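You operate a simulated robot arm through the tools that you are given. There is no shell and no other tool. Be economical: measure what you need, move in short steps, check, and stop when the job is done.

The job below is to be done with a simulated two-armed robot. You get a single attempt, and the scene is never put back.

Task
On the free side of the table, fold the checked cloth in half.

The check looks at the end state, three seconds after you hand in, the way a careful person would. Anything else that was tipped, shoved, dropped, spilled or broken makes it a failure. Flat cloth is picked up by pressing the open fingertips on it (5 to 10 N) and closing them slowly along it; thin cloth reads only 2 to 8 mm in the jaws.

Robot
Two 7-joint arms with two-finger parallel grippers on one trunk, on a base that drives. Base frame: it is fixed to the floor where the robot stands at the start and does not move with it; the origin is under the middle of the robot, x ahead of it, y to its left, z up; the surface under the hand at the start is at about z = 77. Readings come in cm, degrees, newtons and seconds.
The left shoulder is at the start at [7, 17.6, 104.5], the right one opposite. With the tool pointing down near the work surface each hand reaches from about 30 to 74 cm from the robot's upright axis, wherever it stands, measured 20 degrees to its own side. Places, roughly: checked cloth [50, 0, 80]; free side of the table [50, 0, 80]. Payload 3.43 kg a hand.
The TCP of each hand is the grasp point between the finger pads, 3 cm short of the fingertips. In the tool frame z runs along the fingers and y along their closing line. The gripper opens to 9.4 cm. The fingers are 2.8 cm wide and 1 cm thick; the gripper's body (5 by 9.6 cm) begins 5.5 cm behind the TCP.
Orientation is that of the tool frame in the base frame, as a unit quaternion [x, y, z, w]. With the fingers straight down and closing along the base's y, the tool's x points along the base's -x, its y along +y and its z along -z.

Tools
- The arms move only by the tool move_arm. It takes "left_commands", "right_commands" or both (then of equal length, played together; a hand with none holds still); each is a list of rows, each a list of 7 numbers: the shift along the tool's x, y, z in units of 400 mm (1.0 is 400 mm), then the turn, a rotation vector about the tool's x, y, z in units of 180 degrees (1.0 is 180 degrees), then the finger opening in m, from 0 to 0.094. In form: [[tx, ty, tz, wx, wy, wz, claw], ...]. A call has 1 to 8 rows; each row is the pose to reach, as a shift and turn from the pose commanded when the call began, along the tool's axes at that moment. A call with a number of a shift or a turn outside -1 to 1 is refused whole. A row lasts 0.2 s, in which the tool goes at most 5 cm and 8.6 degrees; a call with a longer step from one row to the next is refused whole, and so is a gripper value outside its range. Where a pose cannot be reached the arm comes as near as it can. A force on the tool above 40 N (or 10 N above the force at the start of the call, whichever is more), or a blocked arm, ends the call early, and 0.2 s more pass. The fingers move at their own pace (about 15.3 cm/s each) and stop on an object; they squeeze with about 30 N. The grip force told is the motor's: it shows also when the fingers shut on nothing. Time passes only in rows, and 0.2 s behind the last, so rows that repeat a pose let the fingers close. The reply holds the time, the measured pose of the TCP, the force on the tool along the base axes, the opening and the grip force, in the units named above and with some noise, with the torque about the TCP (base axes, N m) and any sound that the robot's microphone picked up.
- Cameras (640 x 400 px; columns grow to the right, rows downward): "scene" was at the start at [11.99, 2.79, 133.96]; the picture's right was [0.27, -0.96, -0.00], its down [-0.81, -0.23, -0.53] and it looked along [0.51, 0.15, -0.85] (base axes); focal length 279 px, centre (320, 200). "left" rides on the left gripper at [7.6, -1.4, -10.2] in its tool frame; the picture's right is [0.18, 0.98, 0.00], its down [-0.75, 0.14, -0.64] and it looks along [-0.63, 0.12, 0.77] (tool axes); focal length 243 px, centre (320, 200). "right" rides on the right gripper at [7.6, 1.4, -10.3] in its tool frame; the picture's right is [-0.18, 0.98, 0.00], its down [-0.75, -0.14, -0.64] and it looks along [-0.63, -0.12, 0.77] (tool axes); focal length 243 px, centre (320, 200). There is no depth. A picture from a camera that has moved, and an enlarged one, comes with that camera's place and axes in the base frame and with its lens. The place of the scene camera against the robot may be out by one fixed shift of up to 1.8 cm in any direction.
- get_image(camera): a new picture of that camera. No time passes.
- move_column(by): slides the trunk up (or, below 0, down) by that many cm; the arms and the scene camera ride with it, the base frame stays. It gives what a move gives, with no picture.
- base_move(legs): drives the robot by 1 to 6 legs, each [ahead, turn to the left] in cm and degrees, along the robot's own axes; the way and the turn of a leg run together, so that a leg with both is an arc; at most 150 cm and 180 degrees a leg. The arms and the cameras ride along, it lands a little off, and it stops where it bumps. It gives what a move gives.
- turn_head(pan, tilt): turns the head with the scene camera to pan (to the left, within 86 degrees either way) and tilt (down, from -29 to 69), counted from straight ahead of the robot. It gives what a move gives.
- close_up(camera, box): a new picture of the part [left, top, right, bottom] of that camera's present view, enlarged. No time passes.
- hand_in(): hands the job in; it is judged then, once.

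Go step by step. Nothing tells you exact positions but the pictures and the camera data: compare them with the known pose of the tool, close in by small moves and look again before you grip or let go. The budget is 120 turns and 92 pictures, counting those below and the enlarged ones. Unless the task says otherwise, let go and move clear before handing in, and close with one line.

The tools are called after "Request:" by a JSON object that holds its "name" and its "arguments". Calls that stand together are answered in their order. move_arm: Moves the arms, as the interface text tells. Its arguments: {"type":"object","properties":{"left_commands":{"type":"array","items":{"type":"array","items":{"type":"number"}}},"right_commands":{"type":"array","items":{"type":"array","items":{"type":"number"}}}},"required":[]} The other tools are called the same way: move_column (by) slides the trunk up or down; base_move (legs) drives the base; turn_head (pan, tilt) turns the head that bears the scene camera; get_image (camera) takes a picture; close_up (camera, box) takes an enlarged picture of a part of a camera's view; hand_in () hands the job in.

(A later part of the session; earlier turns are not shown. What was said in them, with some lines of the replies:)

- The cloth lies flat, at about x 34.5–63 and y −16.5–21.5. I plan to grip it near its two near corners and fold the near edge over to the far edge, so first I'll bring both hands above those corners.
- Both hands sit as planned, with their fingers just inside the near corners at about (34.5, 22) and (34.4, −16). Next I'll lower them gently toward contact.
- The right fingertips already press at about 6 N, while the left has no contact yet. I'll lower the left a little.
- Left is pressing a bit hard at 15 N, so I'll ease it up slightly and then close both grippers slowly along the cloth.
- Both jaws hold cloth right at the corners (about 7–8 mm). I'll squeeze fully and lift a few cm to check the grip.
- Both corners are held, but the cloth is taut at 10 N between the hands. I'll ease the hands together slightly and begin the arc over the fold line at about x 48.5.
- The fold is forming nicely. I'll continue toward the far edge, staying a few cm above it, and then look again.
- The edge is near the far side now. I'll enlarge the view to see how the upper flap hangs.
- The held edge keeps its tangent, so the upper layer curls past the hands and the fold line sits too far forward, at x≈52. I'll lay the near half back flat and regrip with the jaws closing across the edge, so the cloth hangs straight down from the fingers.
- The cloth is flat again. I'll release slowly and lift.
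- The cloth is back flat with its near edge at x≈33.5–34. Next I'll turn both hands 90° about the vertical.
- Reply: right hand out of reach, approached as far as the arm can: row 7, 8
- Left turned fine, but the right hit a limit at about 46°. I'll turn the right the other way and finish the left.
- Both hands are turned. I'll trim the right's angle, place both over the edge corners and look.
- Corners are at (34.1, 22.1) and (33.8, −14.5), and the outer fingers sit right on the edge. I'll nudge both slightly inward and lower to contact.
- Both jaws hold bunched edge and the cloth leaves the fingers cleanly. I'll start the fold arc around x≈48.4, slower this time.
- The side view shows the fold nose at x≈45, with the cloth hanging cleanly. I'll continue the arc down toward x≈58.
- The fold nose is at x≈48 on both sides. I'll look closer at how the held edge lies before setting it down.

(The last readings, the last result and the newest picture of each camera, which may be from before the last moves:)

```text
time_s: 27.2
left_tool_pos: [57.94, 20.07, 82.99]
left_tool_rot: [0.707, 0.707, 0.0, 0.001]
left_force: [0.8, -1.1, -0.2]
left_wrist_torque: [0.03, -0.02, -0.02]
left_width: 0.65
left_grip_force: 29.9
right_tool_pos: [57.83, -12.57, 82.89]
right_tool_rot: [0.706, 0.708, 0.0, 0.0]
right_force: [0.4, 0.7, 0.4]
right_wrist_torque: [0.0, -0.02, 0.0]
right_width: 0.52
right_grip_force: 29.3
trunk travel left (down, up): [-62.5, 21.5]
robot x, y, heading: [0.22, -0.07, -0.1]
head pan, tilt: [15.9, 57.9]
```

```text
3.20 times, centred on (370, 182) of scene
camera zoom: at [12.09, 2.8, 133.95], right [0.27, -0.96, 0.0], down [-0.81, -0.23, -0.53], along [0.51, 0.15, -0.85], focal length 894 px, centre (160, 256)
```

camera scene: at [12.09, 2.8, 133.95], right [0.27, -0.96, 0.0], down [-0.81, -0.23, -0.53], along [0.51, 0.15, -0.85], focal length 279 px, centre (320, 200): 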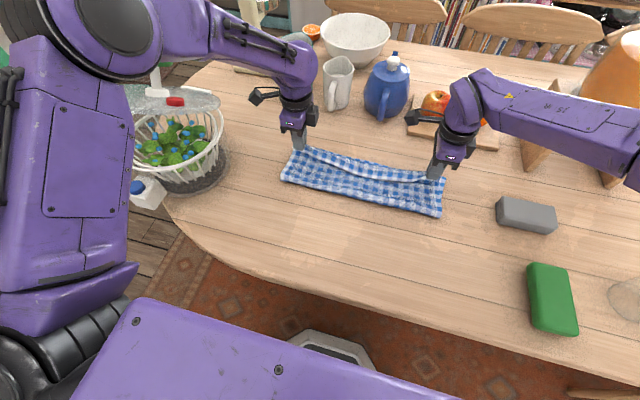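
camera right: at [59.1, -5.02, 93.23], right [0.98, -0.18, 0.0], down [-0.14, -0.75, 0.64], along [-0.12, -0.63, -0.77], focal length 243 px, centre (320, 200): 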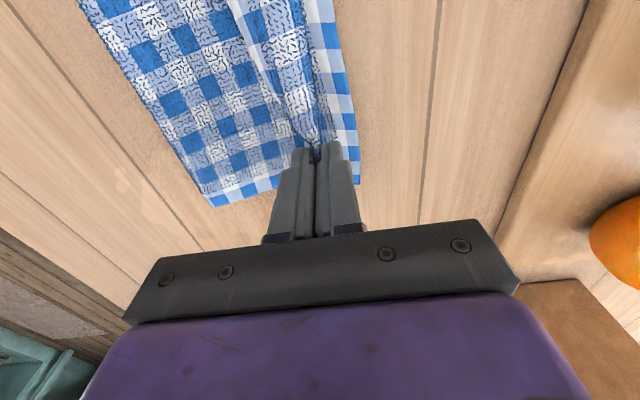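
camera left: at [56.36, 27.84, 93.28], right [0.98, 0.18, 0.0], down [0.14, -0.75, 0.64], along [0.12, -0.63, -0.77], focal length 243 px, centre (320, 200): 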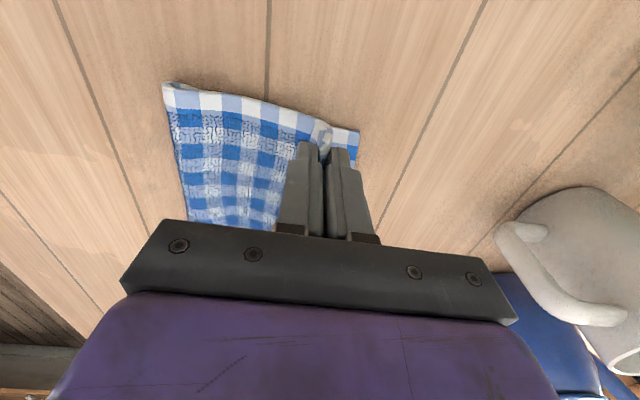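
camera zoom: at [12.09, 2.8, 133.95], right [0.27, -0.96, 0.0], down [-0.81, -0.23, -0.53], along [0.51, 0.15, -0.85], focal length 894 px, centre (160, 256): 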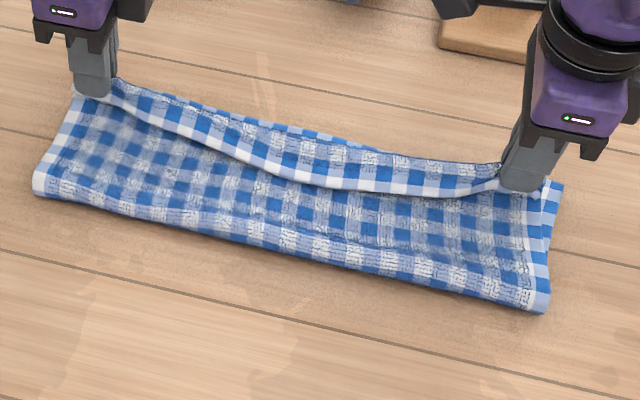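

The last ~3 cm of the edge flops back toward the robot, but the fold itself is well placed. I'll set it down, let go with a small opening, and lift to see what the flap does.

Request:
{"name": "move_arm", "arguments": {"left_commands": [[0, 0.008, 0.02, 0, 0, 0, 0], [0, 0.015, 0.045, 0, 0, 0, 0], [0, 0.015, 0.045, 0, 0, 0, 0.005], [0, 0.015, 0.045, 0, 0, 0, 0.012], [0, 0.015, 0.045, 0, 0, 0, 0.016], [0, 0.015, 0, 0, 0, 0, 0.016], [0, 0.015, -0.08, 0, 0, 0, 0.016], [0, 0.015, -0.18, 0, 0, 0, 0.016]], "right_commands": [[0, 0.008, 0.02, 0, 0, 0, 0], [0, 0.015, 0.045, 0, 0, 0, 0], [0, 0.015, 0.045, 0, 0, 0, 0.005], [0, 0.015, 0.045, 0, 0, 0, 0.012], [0, 0.015, 0.045, 0, 0, 0, 0.016], [0, 0.015, 0, 0, 0, 0, 0.016], [0, 0.015, -0.08, 0, 0, 0, 0.016], [0, 0.015, -0.18, 0, 0, 0, 0.016]]}}

Request:
{"name": "close_up", "arguments": {"camera": "scene", "box": [270, 100, 470, 225]}}

Request:
{"name": "get_image", "arguments": {"camera": "left"}}

Request:
{"name": "get_image", "arguments": {"camera": "right"}}

```text
time_s: 29.0
left_tool_pos: [58.36, 20.45, 90.35]
left_tool_rot: [0.707, 0.707, 0.001, 0.0]
left_force: [0.0, 0.3, -0.3]
left_wrist_torque: [0.01, 0.01, 0.0]
left_width: 1.58
left_grip_force: 0.2
right_tool_pos: [57.92, -12.52, 90.25]
right_tool_rot: [0.706, 0.708, -0.001, 0.0]
right_force: [0.5, 1.2, 0.3]
right_wrist_torque: [-0.03, -0.01, 0.01]
right_width: 1.57
right_grip_force: 0.1
trunk travel left (down, up): [-62.5, 21.5]
robot x, y, heading: [0.2, -0.11, -0.1]
head pan, tilt: [15.9, 57.9]
```

```text
3.20 times, centred on (370, 162) of scene
camera zoom: at [11.79, 2.82, 133.97], right [0.27, -0.96, 0.0], down [-0.81, -0.23, -0.53], along [0.51, 0.15, -0.85], focal length 894 px, centre (160, 320)
```

zoom: 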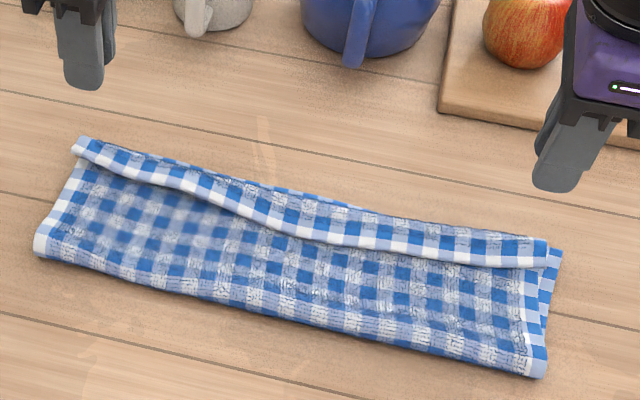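

```text
58 pictures are left
camera left: at [56.89, 28.06, 100.59], right [0.98, 0.18, 0.0], down [0.14, -0.75, 0.64], along [0.12, -0.63, -0.77], focal length 243 px, centre (320, 200)
```

left: 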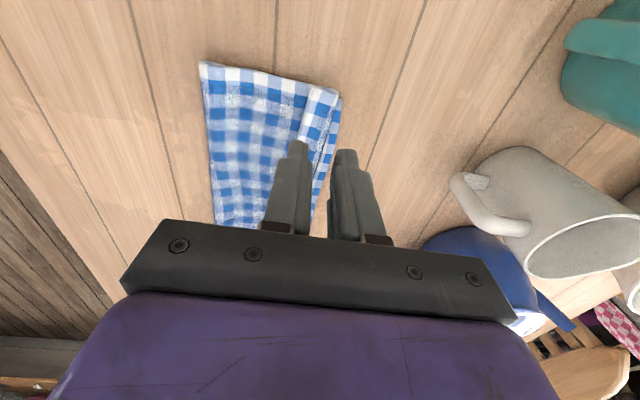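

```text
57 pictures are left
camera right: at [59.37, -4.84, 100.49], right [0.98, -0.18, 0.0], down [-0.14, -0.75, 0.64], along [-0.12, -0.63, -0.77], focal length 243 px, centre (320, 200)
```

right: 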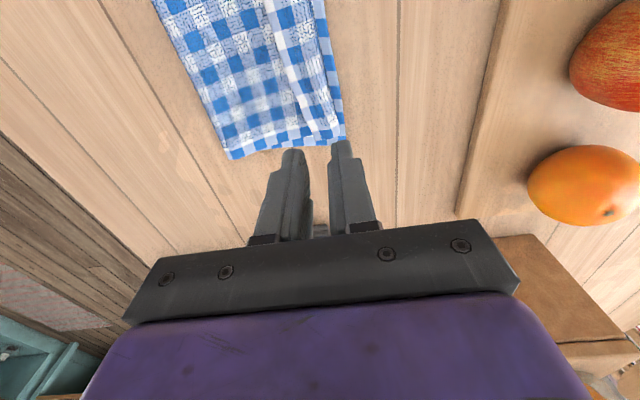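

The half fold is well placed (nose x≈48, far edge x≈60), but the last ~3 cm of the upper edge is folded back as a hem. I'll turn the hands back and use the open fingers as a wide brush to flip that flap forward.

Request:
{"name": "move_arm", "arguments": {"left_commands": [[0, 0, 0, 0, 0, -0.045, 0.094], [0, 0, 0, 0, 0, -0.09, 0.094], [0, 0, 0, 0, 0, -0.135, 0.094], [0, 0, 0, 0, 0, -0.18, 0.094], [0, 0, 0, 0, 0, -0.225, 0.094], [0, 0, 0, 0, 0, -0.27, 0.094], [0, 0, 0, 0, 0, -0.315, 0.094], [0, 0, 0, 0, 0, -0.36, 0.094]], "right_commands": [[0, 0, 0, 0, 0, -0.045, 0.094], [0, 0, 0, 0, 0, -0.09, 0.094], [0, 0, 0, 0, 0, -0.135, 0.094], [0, 0, 0, 0, 0, -0.18, 0.094], [0, 0, 0, 0, 0, -0.225, 0.094], [0, 0, 0, 0, 0, -0.27, 0.094], [0, 0, 0, 0, 0, -0.315, 0.094], [0, 0, 0, 0, 0, -0.36, 0.094]]}}

Request:
{"name": "move_arm", "arguments": {"left_commands": [[0, 0, 0, 0, 0, -0.035, 0.094], [0, 0, 0, 0, 0, -0.07, 0.094], [0, 0, 0, 0, 0, -0.105, 0.094], [0, 0, 0, 0, 0, -0.14, 0.094]], "right_commands": [[0, 0, 0, 0, 0, -0.035, 0.094], [0, 0, 0, 0, 0, -0.07, 0.094], [0, 0, 0, 0, 0, -0.105, 0.094], [0, 0, 0, 0, 0, -0.14, 0.094]]}}

```text
time_s: 30.8
left_tool_pos: [58.36, 20.23, 90.23]
left_tool_rot: [0.218, 0.976, 0.0, 0.0]
left_force: [-0.1, -1.1, -0.8]
left_wrist_torque: [-0.01, 0.0, 0.01]
left_width: 9.43
left_grip_force: 0.1
right_tool_pos: [58.15, -12.5, 90.23]
right_tool_rot: [0.214, 0.977, 0.0, 0.0]
right_force: [-0.7, 0.5, -0.1]
right_wrist_torque: [0.0, -0.02, -0.02]
right_width: 9.41
right_grip_force: 0.0
trunk travel left (down, up): [-62.5, 21.5]
robot x, y, heading: [-0.01, -0.01, 0.1]
head pan, tilt: [15.9, 57.9]
```

```text
time_s: 31.8
left_tool_pos: [58.51, 20.25, 90.17]
left_tool_rot: [-0.001, 1.0, -0.001, 0.0]
left_force: [0.1, -0.2, -0.1]
left_wrist_torque: [0.01, 0.02, 0.0]
left_width: 9.39
left_grip_force: 0.1
right_tool_pos: [58.22, -12.58, 90.35]
right_tool_rot: [-0.002, 1.0, 0.0, 0.0]
right_force: [-0.3, 0.2, -1.0]
right_wrist_torque: [0.0, 0.01, -0.01]
right_width: 9.41
right_grip_force: 0.0
trunk travel left (down, up): [-62.5, 21.5]
robot x, y, heading: [-0.34, -0.11, -0.1]
head pan, tilt: [15.9, 57.9]
```

Request:
{"name": "move_arm", "arguments": {"left_commands": [[0.05, -0.04, 0.02, 0, 0, 0, 0.094], [0.1, -0.08, 0.05, 0, 0, 0, 0.094], [0.136, -0.119, 0.09, 0, 0, 0, 0.094], [0.136, -0.119, 0.09, 0, 0, 0, 0.094]], "right_commands": [[0.05, 0.03, 0.02, 0, 0, 0, 0.094], [0.1, 0.06, 0.05, 0, 0, 0, 0.094], [0.13, 0.09, 0.09, 0, 0, 0, 0.094], [0.13, 0.09, 0.09, 0, 0, 0, 0.094]]}}

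Request:
{"name": "get_image", "arguments": {"camera": "left"}}

Request:
{"name": "get_image", "arguments": {"camera": "right"}}

Request:
{"name": "get_image", "arguments": {"camera": "scene"}}

```text
time_s: 32.8
left_tool_pos: [53.08, 15.33, 86.63]
left_tool_rot: [0.0, 1.0, 0.0, 0.001]
left_force: [0.0, 0.0, 0.2]
left_wrist_torque: [-0.02, 0.01, -0.01]
left_width: 9.41
left_grip_force: 0.1
right_tool_pos: [53.07, -9.2, 86.82]
right_tool_rot: [-0.002, 1.0, 0.0, 0.0]
right_force: [1.3, -1.0, -0.6]
right_wrist_torque: [0.0, -0.02, -0.01]
right_width: 9.41
right_grip_force: 0.0
trunk travel left (down, up): [-62.5, 21.5]
robot x, y, heading: [0.07, -0.02, 0.0]
head pan, tilt: [15.9, 57.9]
```

```text
56 pictures are left
camera left: at [45.44, 13.93, 96.91], right [-0.18, 0.98, 0.0], down [0.75, 0.14, 0.64], along [0.63, 0.12, -0.77], focal length 243 px, centre (320, 200)
```

left: 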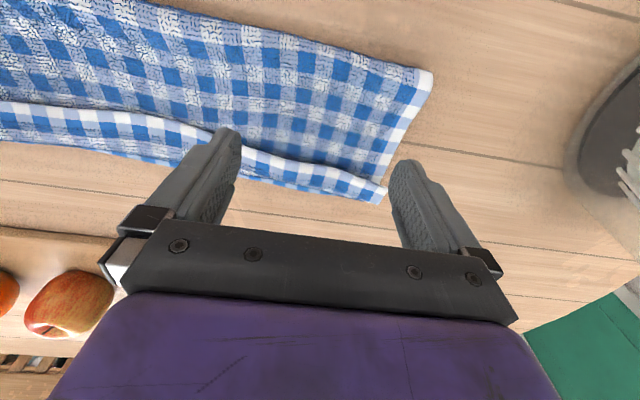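

```text
55 pictures are left
camera right: at [45.46, -7.78, 96.99], right [0.18, 0.98, 0.0], down [0.75, -0.14, 0.64], along [0.63, -0.12, -0.77], focal length 243 px, centre (320, 200)
```

right: 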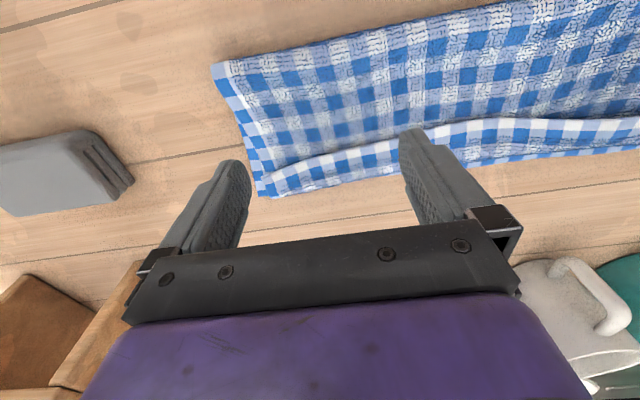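

```text
54 pictures are left
camera scene: at [11.97, 2.81, 133.96], right [0.27, -0.96, 0.0], down [-0.81, -0.23, -0.53], along [0.51, 0.15, -0.85], focal length 279 px, centre (320, 200)
```

scene: 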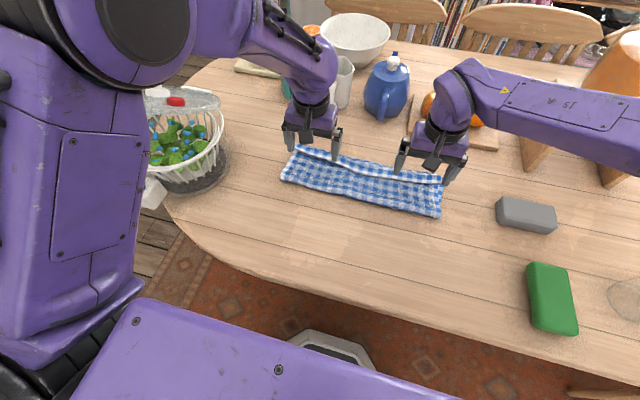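

I can see the flap's edge at x≈55–56.5, just ahead of the fingers. I'll lower the tips to just above the lower layers and sweep forward in a scooping motion.

Request:
{"name": "move_arm", "arguments": {"left_commands": [[0.01, 0, 0.07, 0, 0, 0, 0.094], [0.01, 0, 0.14, 0, 0, 0, 0.094], [-0.02, 0, 0.143, 0, 0, 0, 0.094], [-0.05, 0, 0.143, 0, 0, 0, 0.094], [-0.08, 0, 0.135, 0, 0, 0, 0.094]], "right_commands": [[0.01, 0, 0.07, 0, 0, 0, 0.094], [0.01, 0, 0.14, 0, 0, 0, 0.094], [-0.02, 0, 0.145, 0, 0, 0, 0.094], [-0.05, 0, 0.145, 0, 0, 0, 0.094], [-0.08, 0, 0.137, 0, 0, 0, 0.094]]}}

Request:
{"name": "get_image", "arguments": {"camera": "left"}}

Request:
{"name": "get_image", "arguments": {"camera": "right"}}

```text
time_s: 34.0
left_tool_pos: [56.16, 15.5, 81.18]
left_tool_rot: [-0.001, 1.0, 0.0, 0.0]
left_force: [-0.3, -0.5, 1.0]
left_wrist_torque: [0.0, -0.01, 0.02]
left_width: 9.41
left_grip_force: 0.0
right_tool_pos: [56.22, -9.06, 81.22]
right_tool_rot: [-0.002, 1.0, 0.0, 0.0]
right_force: [-0.4, 0.8, 0.1]
right_wrist_torque: [0.0, 0.0, 0.0]
right_width: 9.39
right_grip_force: 0.1
trunk travel left (down, up): [-62.5, 21.5]
robot x, y, heading: [0.06, 0.08, -0.2]
head pan, tilt: [15.9, 57.9]
```

```text
53 pictures are left
camera left: at [48.56, 14.04, 91.5], right [-0.18, 0.98, 0.0], down [0.75, 0.14, 0.64], along [0.63, 0.12, -0.77], focal length 243 px, centre (320, 200)
```

left: 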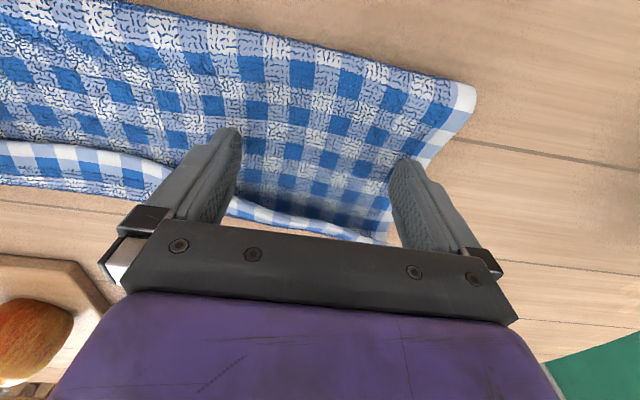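

```text
52 pictures are left
camera right: at [48.69, -7.76, 91.49], right [0.18, 0.98, 0.0], down [0.75, -0.14, 0.64], along [0.63, -0.12, -0.77], focal length 243 px, centre (320, 200)
```

right: 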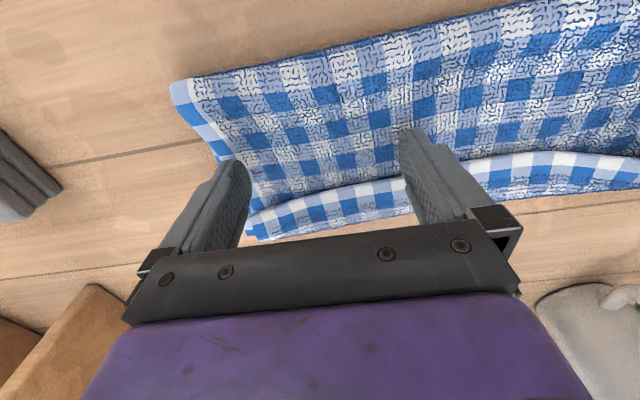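

The flap edge is being pushed up at the fingers. I'll continue the sweep forward with a slight rise.

Request:
{"name": "move_arm", "arguments": {"left_commands": [[-0.03, 0, -0.01, 0, 0, 0, 0.094], [-0.06, 0, -0.02, 0, 0, 0, 0.094], [-0.09, 0, -0.025, 0, 0, 0, 0.094], [-0.12, 0, -0.02, 0, 0, 0, 0.094]], "right_commands": [[-0.03, 0, -0.01, 0, 0, 0, 0.094], [-0.06, 0, -0.02, 0, 0, 0, 0.094], [-0.09, 0, -0.025, 0, 0, 0, 0.094], [-0.12, 0, -0.02, 0, 0, 0, 0.094]]}}

Request:
{"name": "get_image", "arguments": {"camera": "left"}}

Request:
{"name": "get_image", "arguments": {"camera": "right"}}

Request:
{"name": "close_up", "arguments": {"camera": "scene", "box": [270, 100, 470, 225]}}

```text
time_s: 35.0
left_tool_pos: [61.31, 15.43, 81.95]
left_tool_rot: [0.0, 1.0, -0.001, -0.001]
left_force: [-0.5, 0.4, -0.4]
left_wrist_torque: [0.0, 0.0, -0.04]
left_width: 9.39
left_grip_force: 0.1
right_tool_pos: [61.05, -8.98, 81.96]
right_tool_rot: [-0.002, 1.0, 0.0, -0.001]
right_force: [0.0, 0.5, 0.7]
right_wrist_torque: [0.0, 0.0, 0.0]
right_width: 9.42
right_grip_force: 0.1
trunk travel left (down, up): [-62.5, 21.5]
robot x, y, heading: [0.12, 0.07, -0.0]
head pan, tilt: [15.9, 57.9]
```

```text
51 pictures are left
camera left: at [53.47, 14.13, 92.33], right [-0.18, 0.98, 0.0], down [0.75, 0.14, 0.64], along [0.63, 0.12, -0.77], focal length 243 px, centre (320, 200)
```

left: 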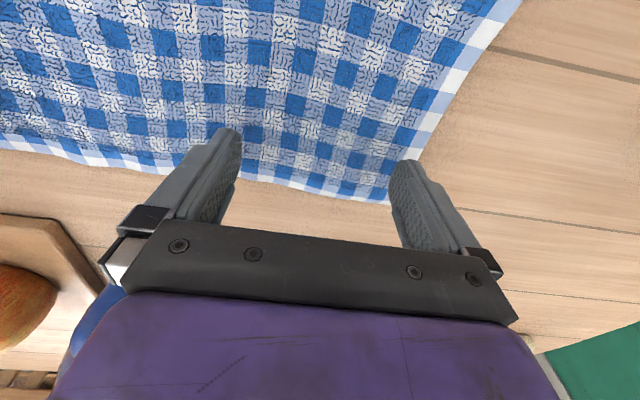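

```text
50 pictures are left
camera right: at [53.46, -7.64, 92.23], right [0.18, 0.98, 0.0], down [0.75, -0.14, 0.64], along [0.63, -0.12, -0.77], focal length 243 px, centre (320, 200)
```

right: 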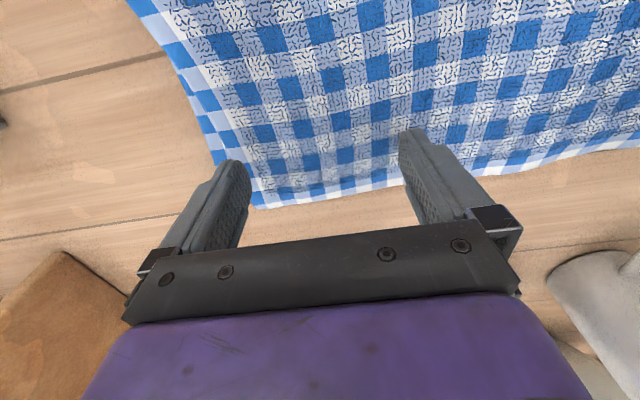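

```text
3.20 times, centred on (370, 162) of scene
camera zoom: at [12.1, 2.82, 133.95], right [0.27, -0.96, 0.0], down [-0.81, -0.23, -0.53], along [0.51, 0.15, -0.85], focal length 894 px, centre (160, 320)
```

zoom: 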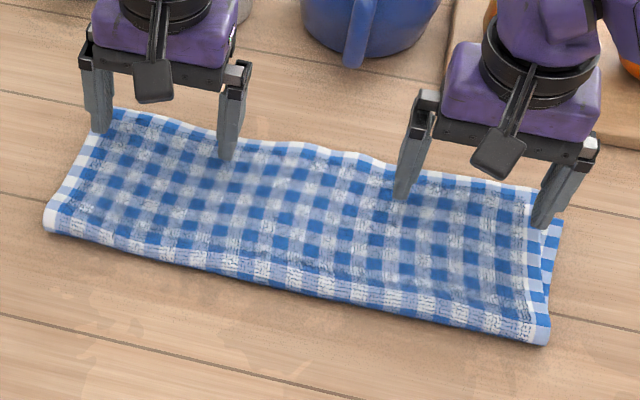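

The flap has flipped forward all along. I'll lift the hands straight up and clear, then inspect.

Request:
{"name": "move_arm", "arguments": {"left_commands": [[0, 0, -0.06, 0, 0, 0, 0.094], [0, 0, -0.16, 0, 0, 0, 0.094], [0.06, 0.03, -0.26, 0, 0, 0, 0.094], [0.15, 0.08, -0.3, 0, 0, 0, 0.094], [0.24, 0.13, -0.32, 0, 0, 0, 0.094], [0.32, 0.18, -0.34, 0, 0, 0, 0.094]], "right_commands": [[0, 0, -0.06, 0, 0, 0, 0.094], [0, 0, -0.16, 0, 0, 0, 0.094], [0.06, -0.04, -0.26, 0, 0, 0, 0.094], [0.14, -0.1, -0.3, 0, 0, 0, 0.094], [0.22, -0.17, -0.32, 0, 0, 0, 0.094], [0.3, -0.24, -0.34, 0, 0, 0, 0.094]]}}

Request:
{"name": "get_image", "arguments": {"camera": "scene"}}

Request:
{"name": "close_up", "arguments": {"camera": "scene", "box": [270, 120, 470, 245]}}

Request:
{"name": "get_image", "arguments": {"camera": "left"}}

Request:
{"name": "get_image", "arguments": {"camera": "right"}}

```text
time_s: 36.4
left_tool_pos: [47.92, 22.57, 95.78]
left_tool_rot: [0.0, 1.0, 0.0, 0.001]
left_force: [0.5, 0.1, 0.6]
left_wrist_torque: [0.01, -0.03, 0.03]
left_width: 9.39
left_grip_force: 0.0
right_tool_pos: [48.75, -18.51, 95.53]
right_tool_rot: [-0.001, 1.0, 0.0, 0.001]
right_force: [-0.4, 0.2, 0.7]
right_wrist_torque: [0.01, -0.02, 0.03]
right_width: 9.41
right_grip_force: 0.0
trunk travel left (down, up): [-62.5, 21.5]
robot x, y, heading: [0.09, -0.08, -0.1]
head pan, tilt: [15.9, 57.9]
```

```text
48 pictures are left
camera scene: at [11.65, 2.75, 133.99], right [0.27, -0.96, 0.0], down [-0.81, -0.23, -0.53], along [0.51, 0.15, -0.85], focal length 279 px, centre (320, 200)
```

scene: 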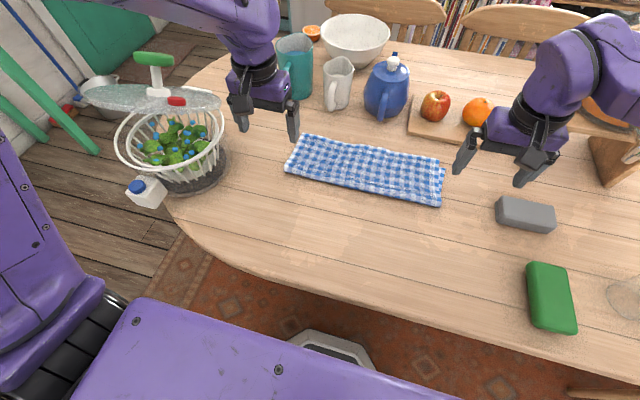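

```text
3.20 times, centred on (370, 182) of scene
camera zoom: at [11.65, 2.75, 133.99], right [0.27, -0.96, 0.0], down [-0.81, -0.23, -0.53], along [0.51, 0.15, -0.85], focal length 894 px, centre (160, 256)
```

zoom: 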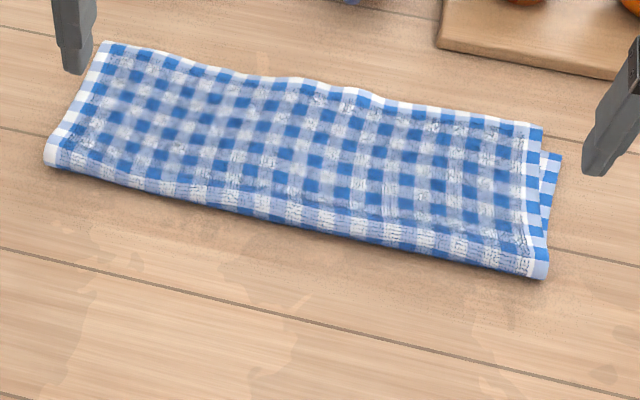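

```text
46 pictures are left
camera left: at [40.17, 21.22, 105.99], right [-0.18, 0.98, 0.0], down [0.75, 0.14, 0.64], along [0.63, 0.12, -0.77], focal length 243 px, centre (320, 200)
```

left: 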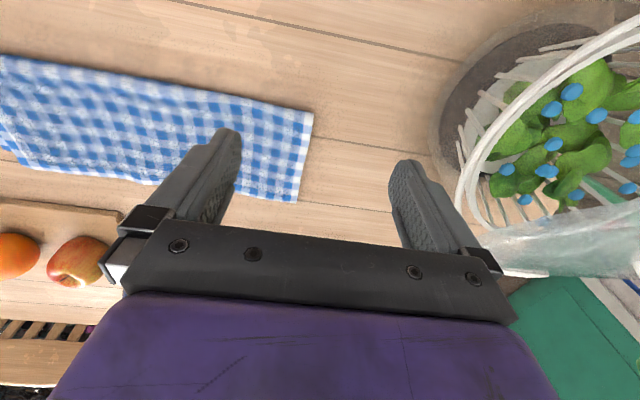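

```text
45 pictures are left
camera right: at [41.1, -17.16, 105.82], right [0.18, 0.98, 0.0], down [0.75, -0.14, 0.64], along [0.63, -0.12, -0.77], focal length 243 px, centre (320, 200)
```

right: 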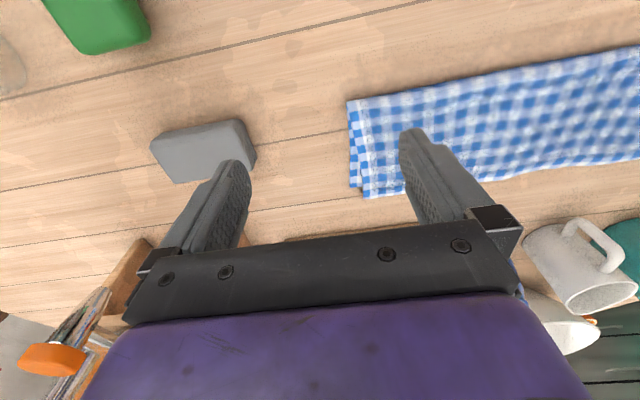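

The cloth is folded and lies flat. I'll check how well the edges match with close-ups of both ends.

Request:
{"name": "close_up", "arguments": {"camera": "right", "box": [320, 80, 480, 220]}}

Request:
{"name": "close_up", "arguments": {"camera": "left", "box": [0, 40, 340, 220]}}

Request:
{"name": "close_up", "arguments": {"camera": "right", "box": [440, 40, 640, 220]}}

```text
2.86 times, centred on (400, 150) of right
camera zoom: at [41.1, -17.16, 105.82], right [0.18, 0.98, 0.0], down [0.75, -0.14, 0.64], along [0.63, -0.12, -0.77], focal length 693 px, centre (91, 343)
```

zoom: 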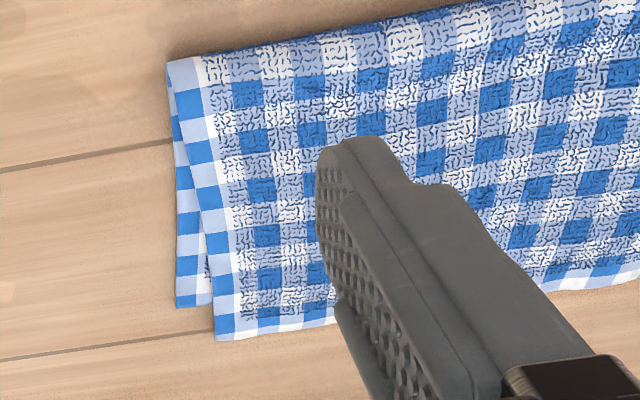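

```text
1.88 times, centred on (170, 130) of left
camera zoom: at [40.17, 21.22, 105.99], right [-0.18, 0.98, 0.0], down [0.75, 0.14, 0.64], along [0.63, 0.12, -0.77], focal length 457 px, centre (602, 332)
```

zoom: 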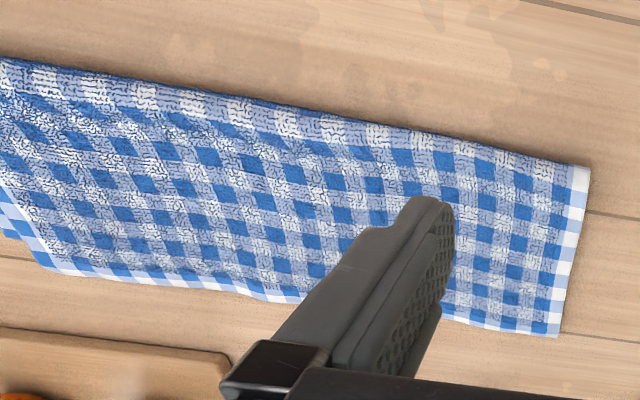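

```text
2.22 times, centred on (540, 130) of right
camera zoom: at [41.1, -17.16, 105.82], right [0.18, 0.98, 0.0], down [0.75, -0.14, 0.64], along [0.63, -0.12, -0.77], focal length 539 px, centre (-169, 356)
```

zoom: 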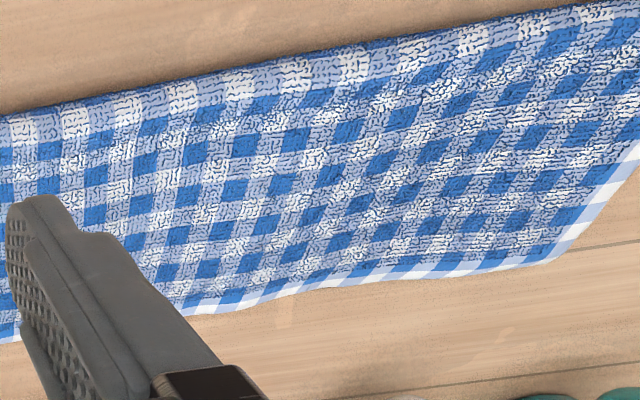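

The cloth is folded in half and lies flat. The edges match within about 1.5 cm, nothing else has been touched, and both hands are empty and clear, so I'm handing in.

Request:
{"name": "hand_in", "arguments": {}}

```text
The job is handed in.
```

The checked cloth is folded in half on the free side of the table. The near half lies over the far half, and at the right end the top layer sits about 1.5 cm off the bottom one.
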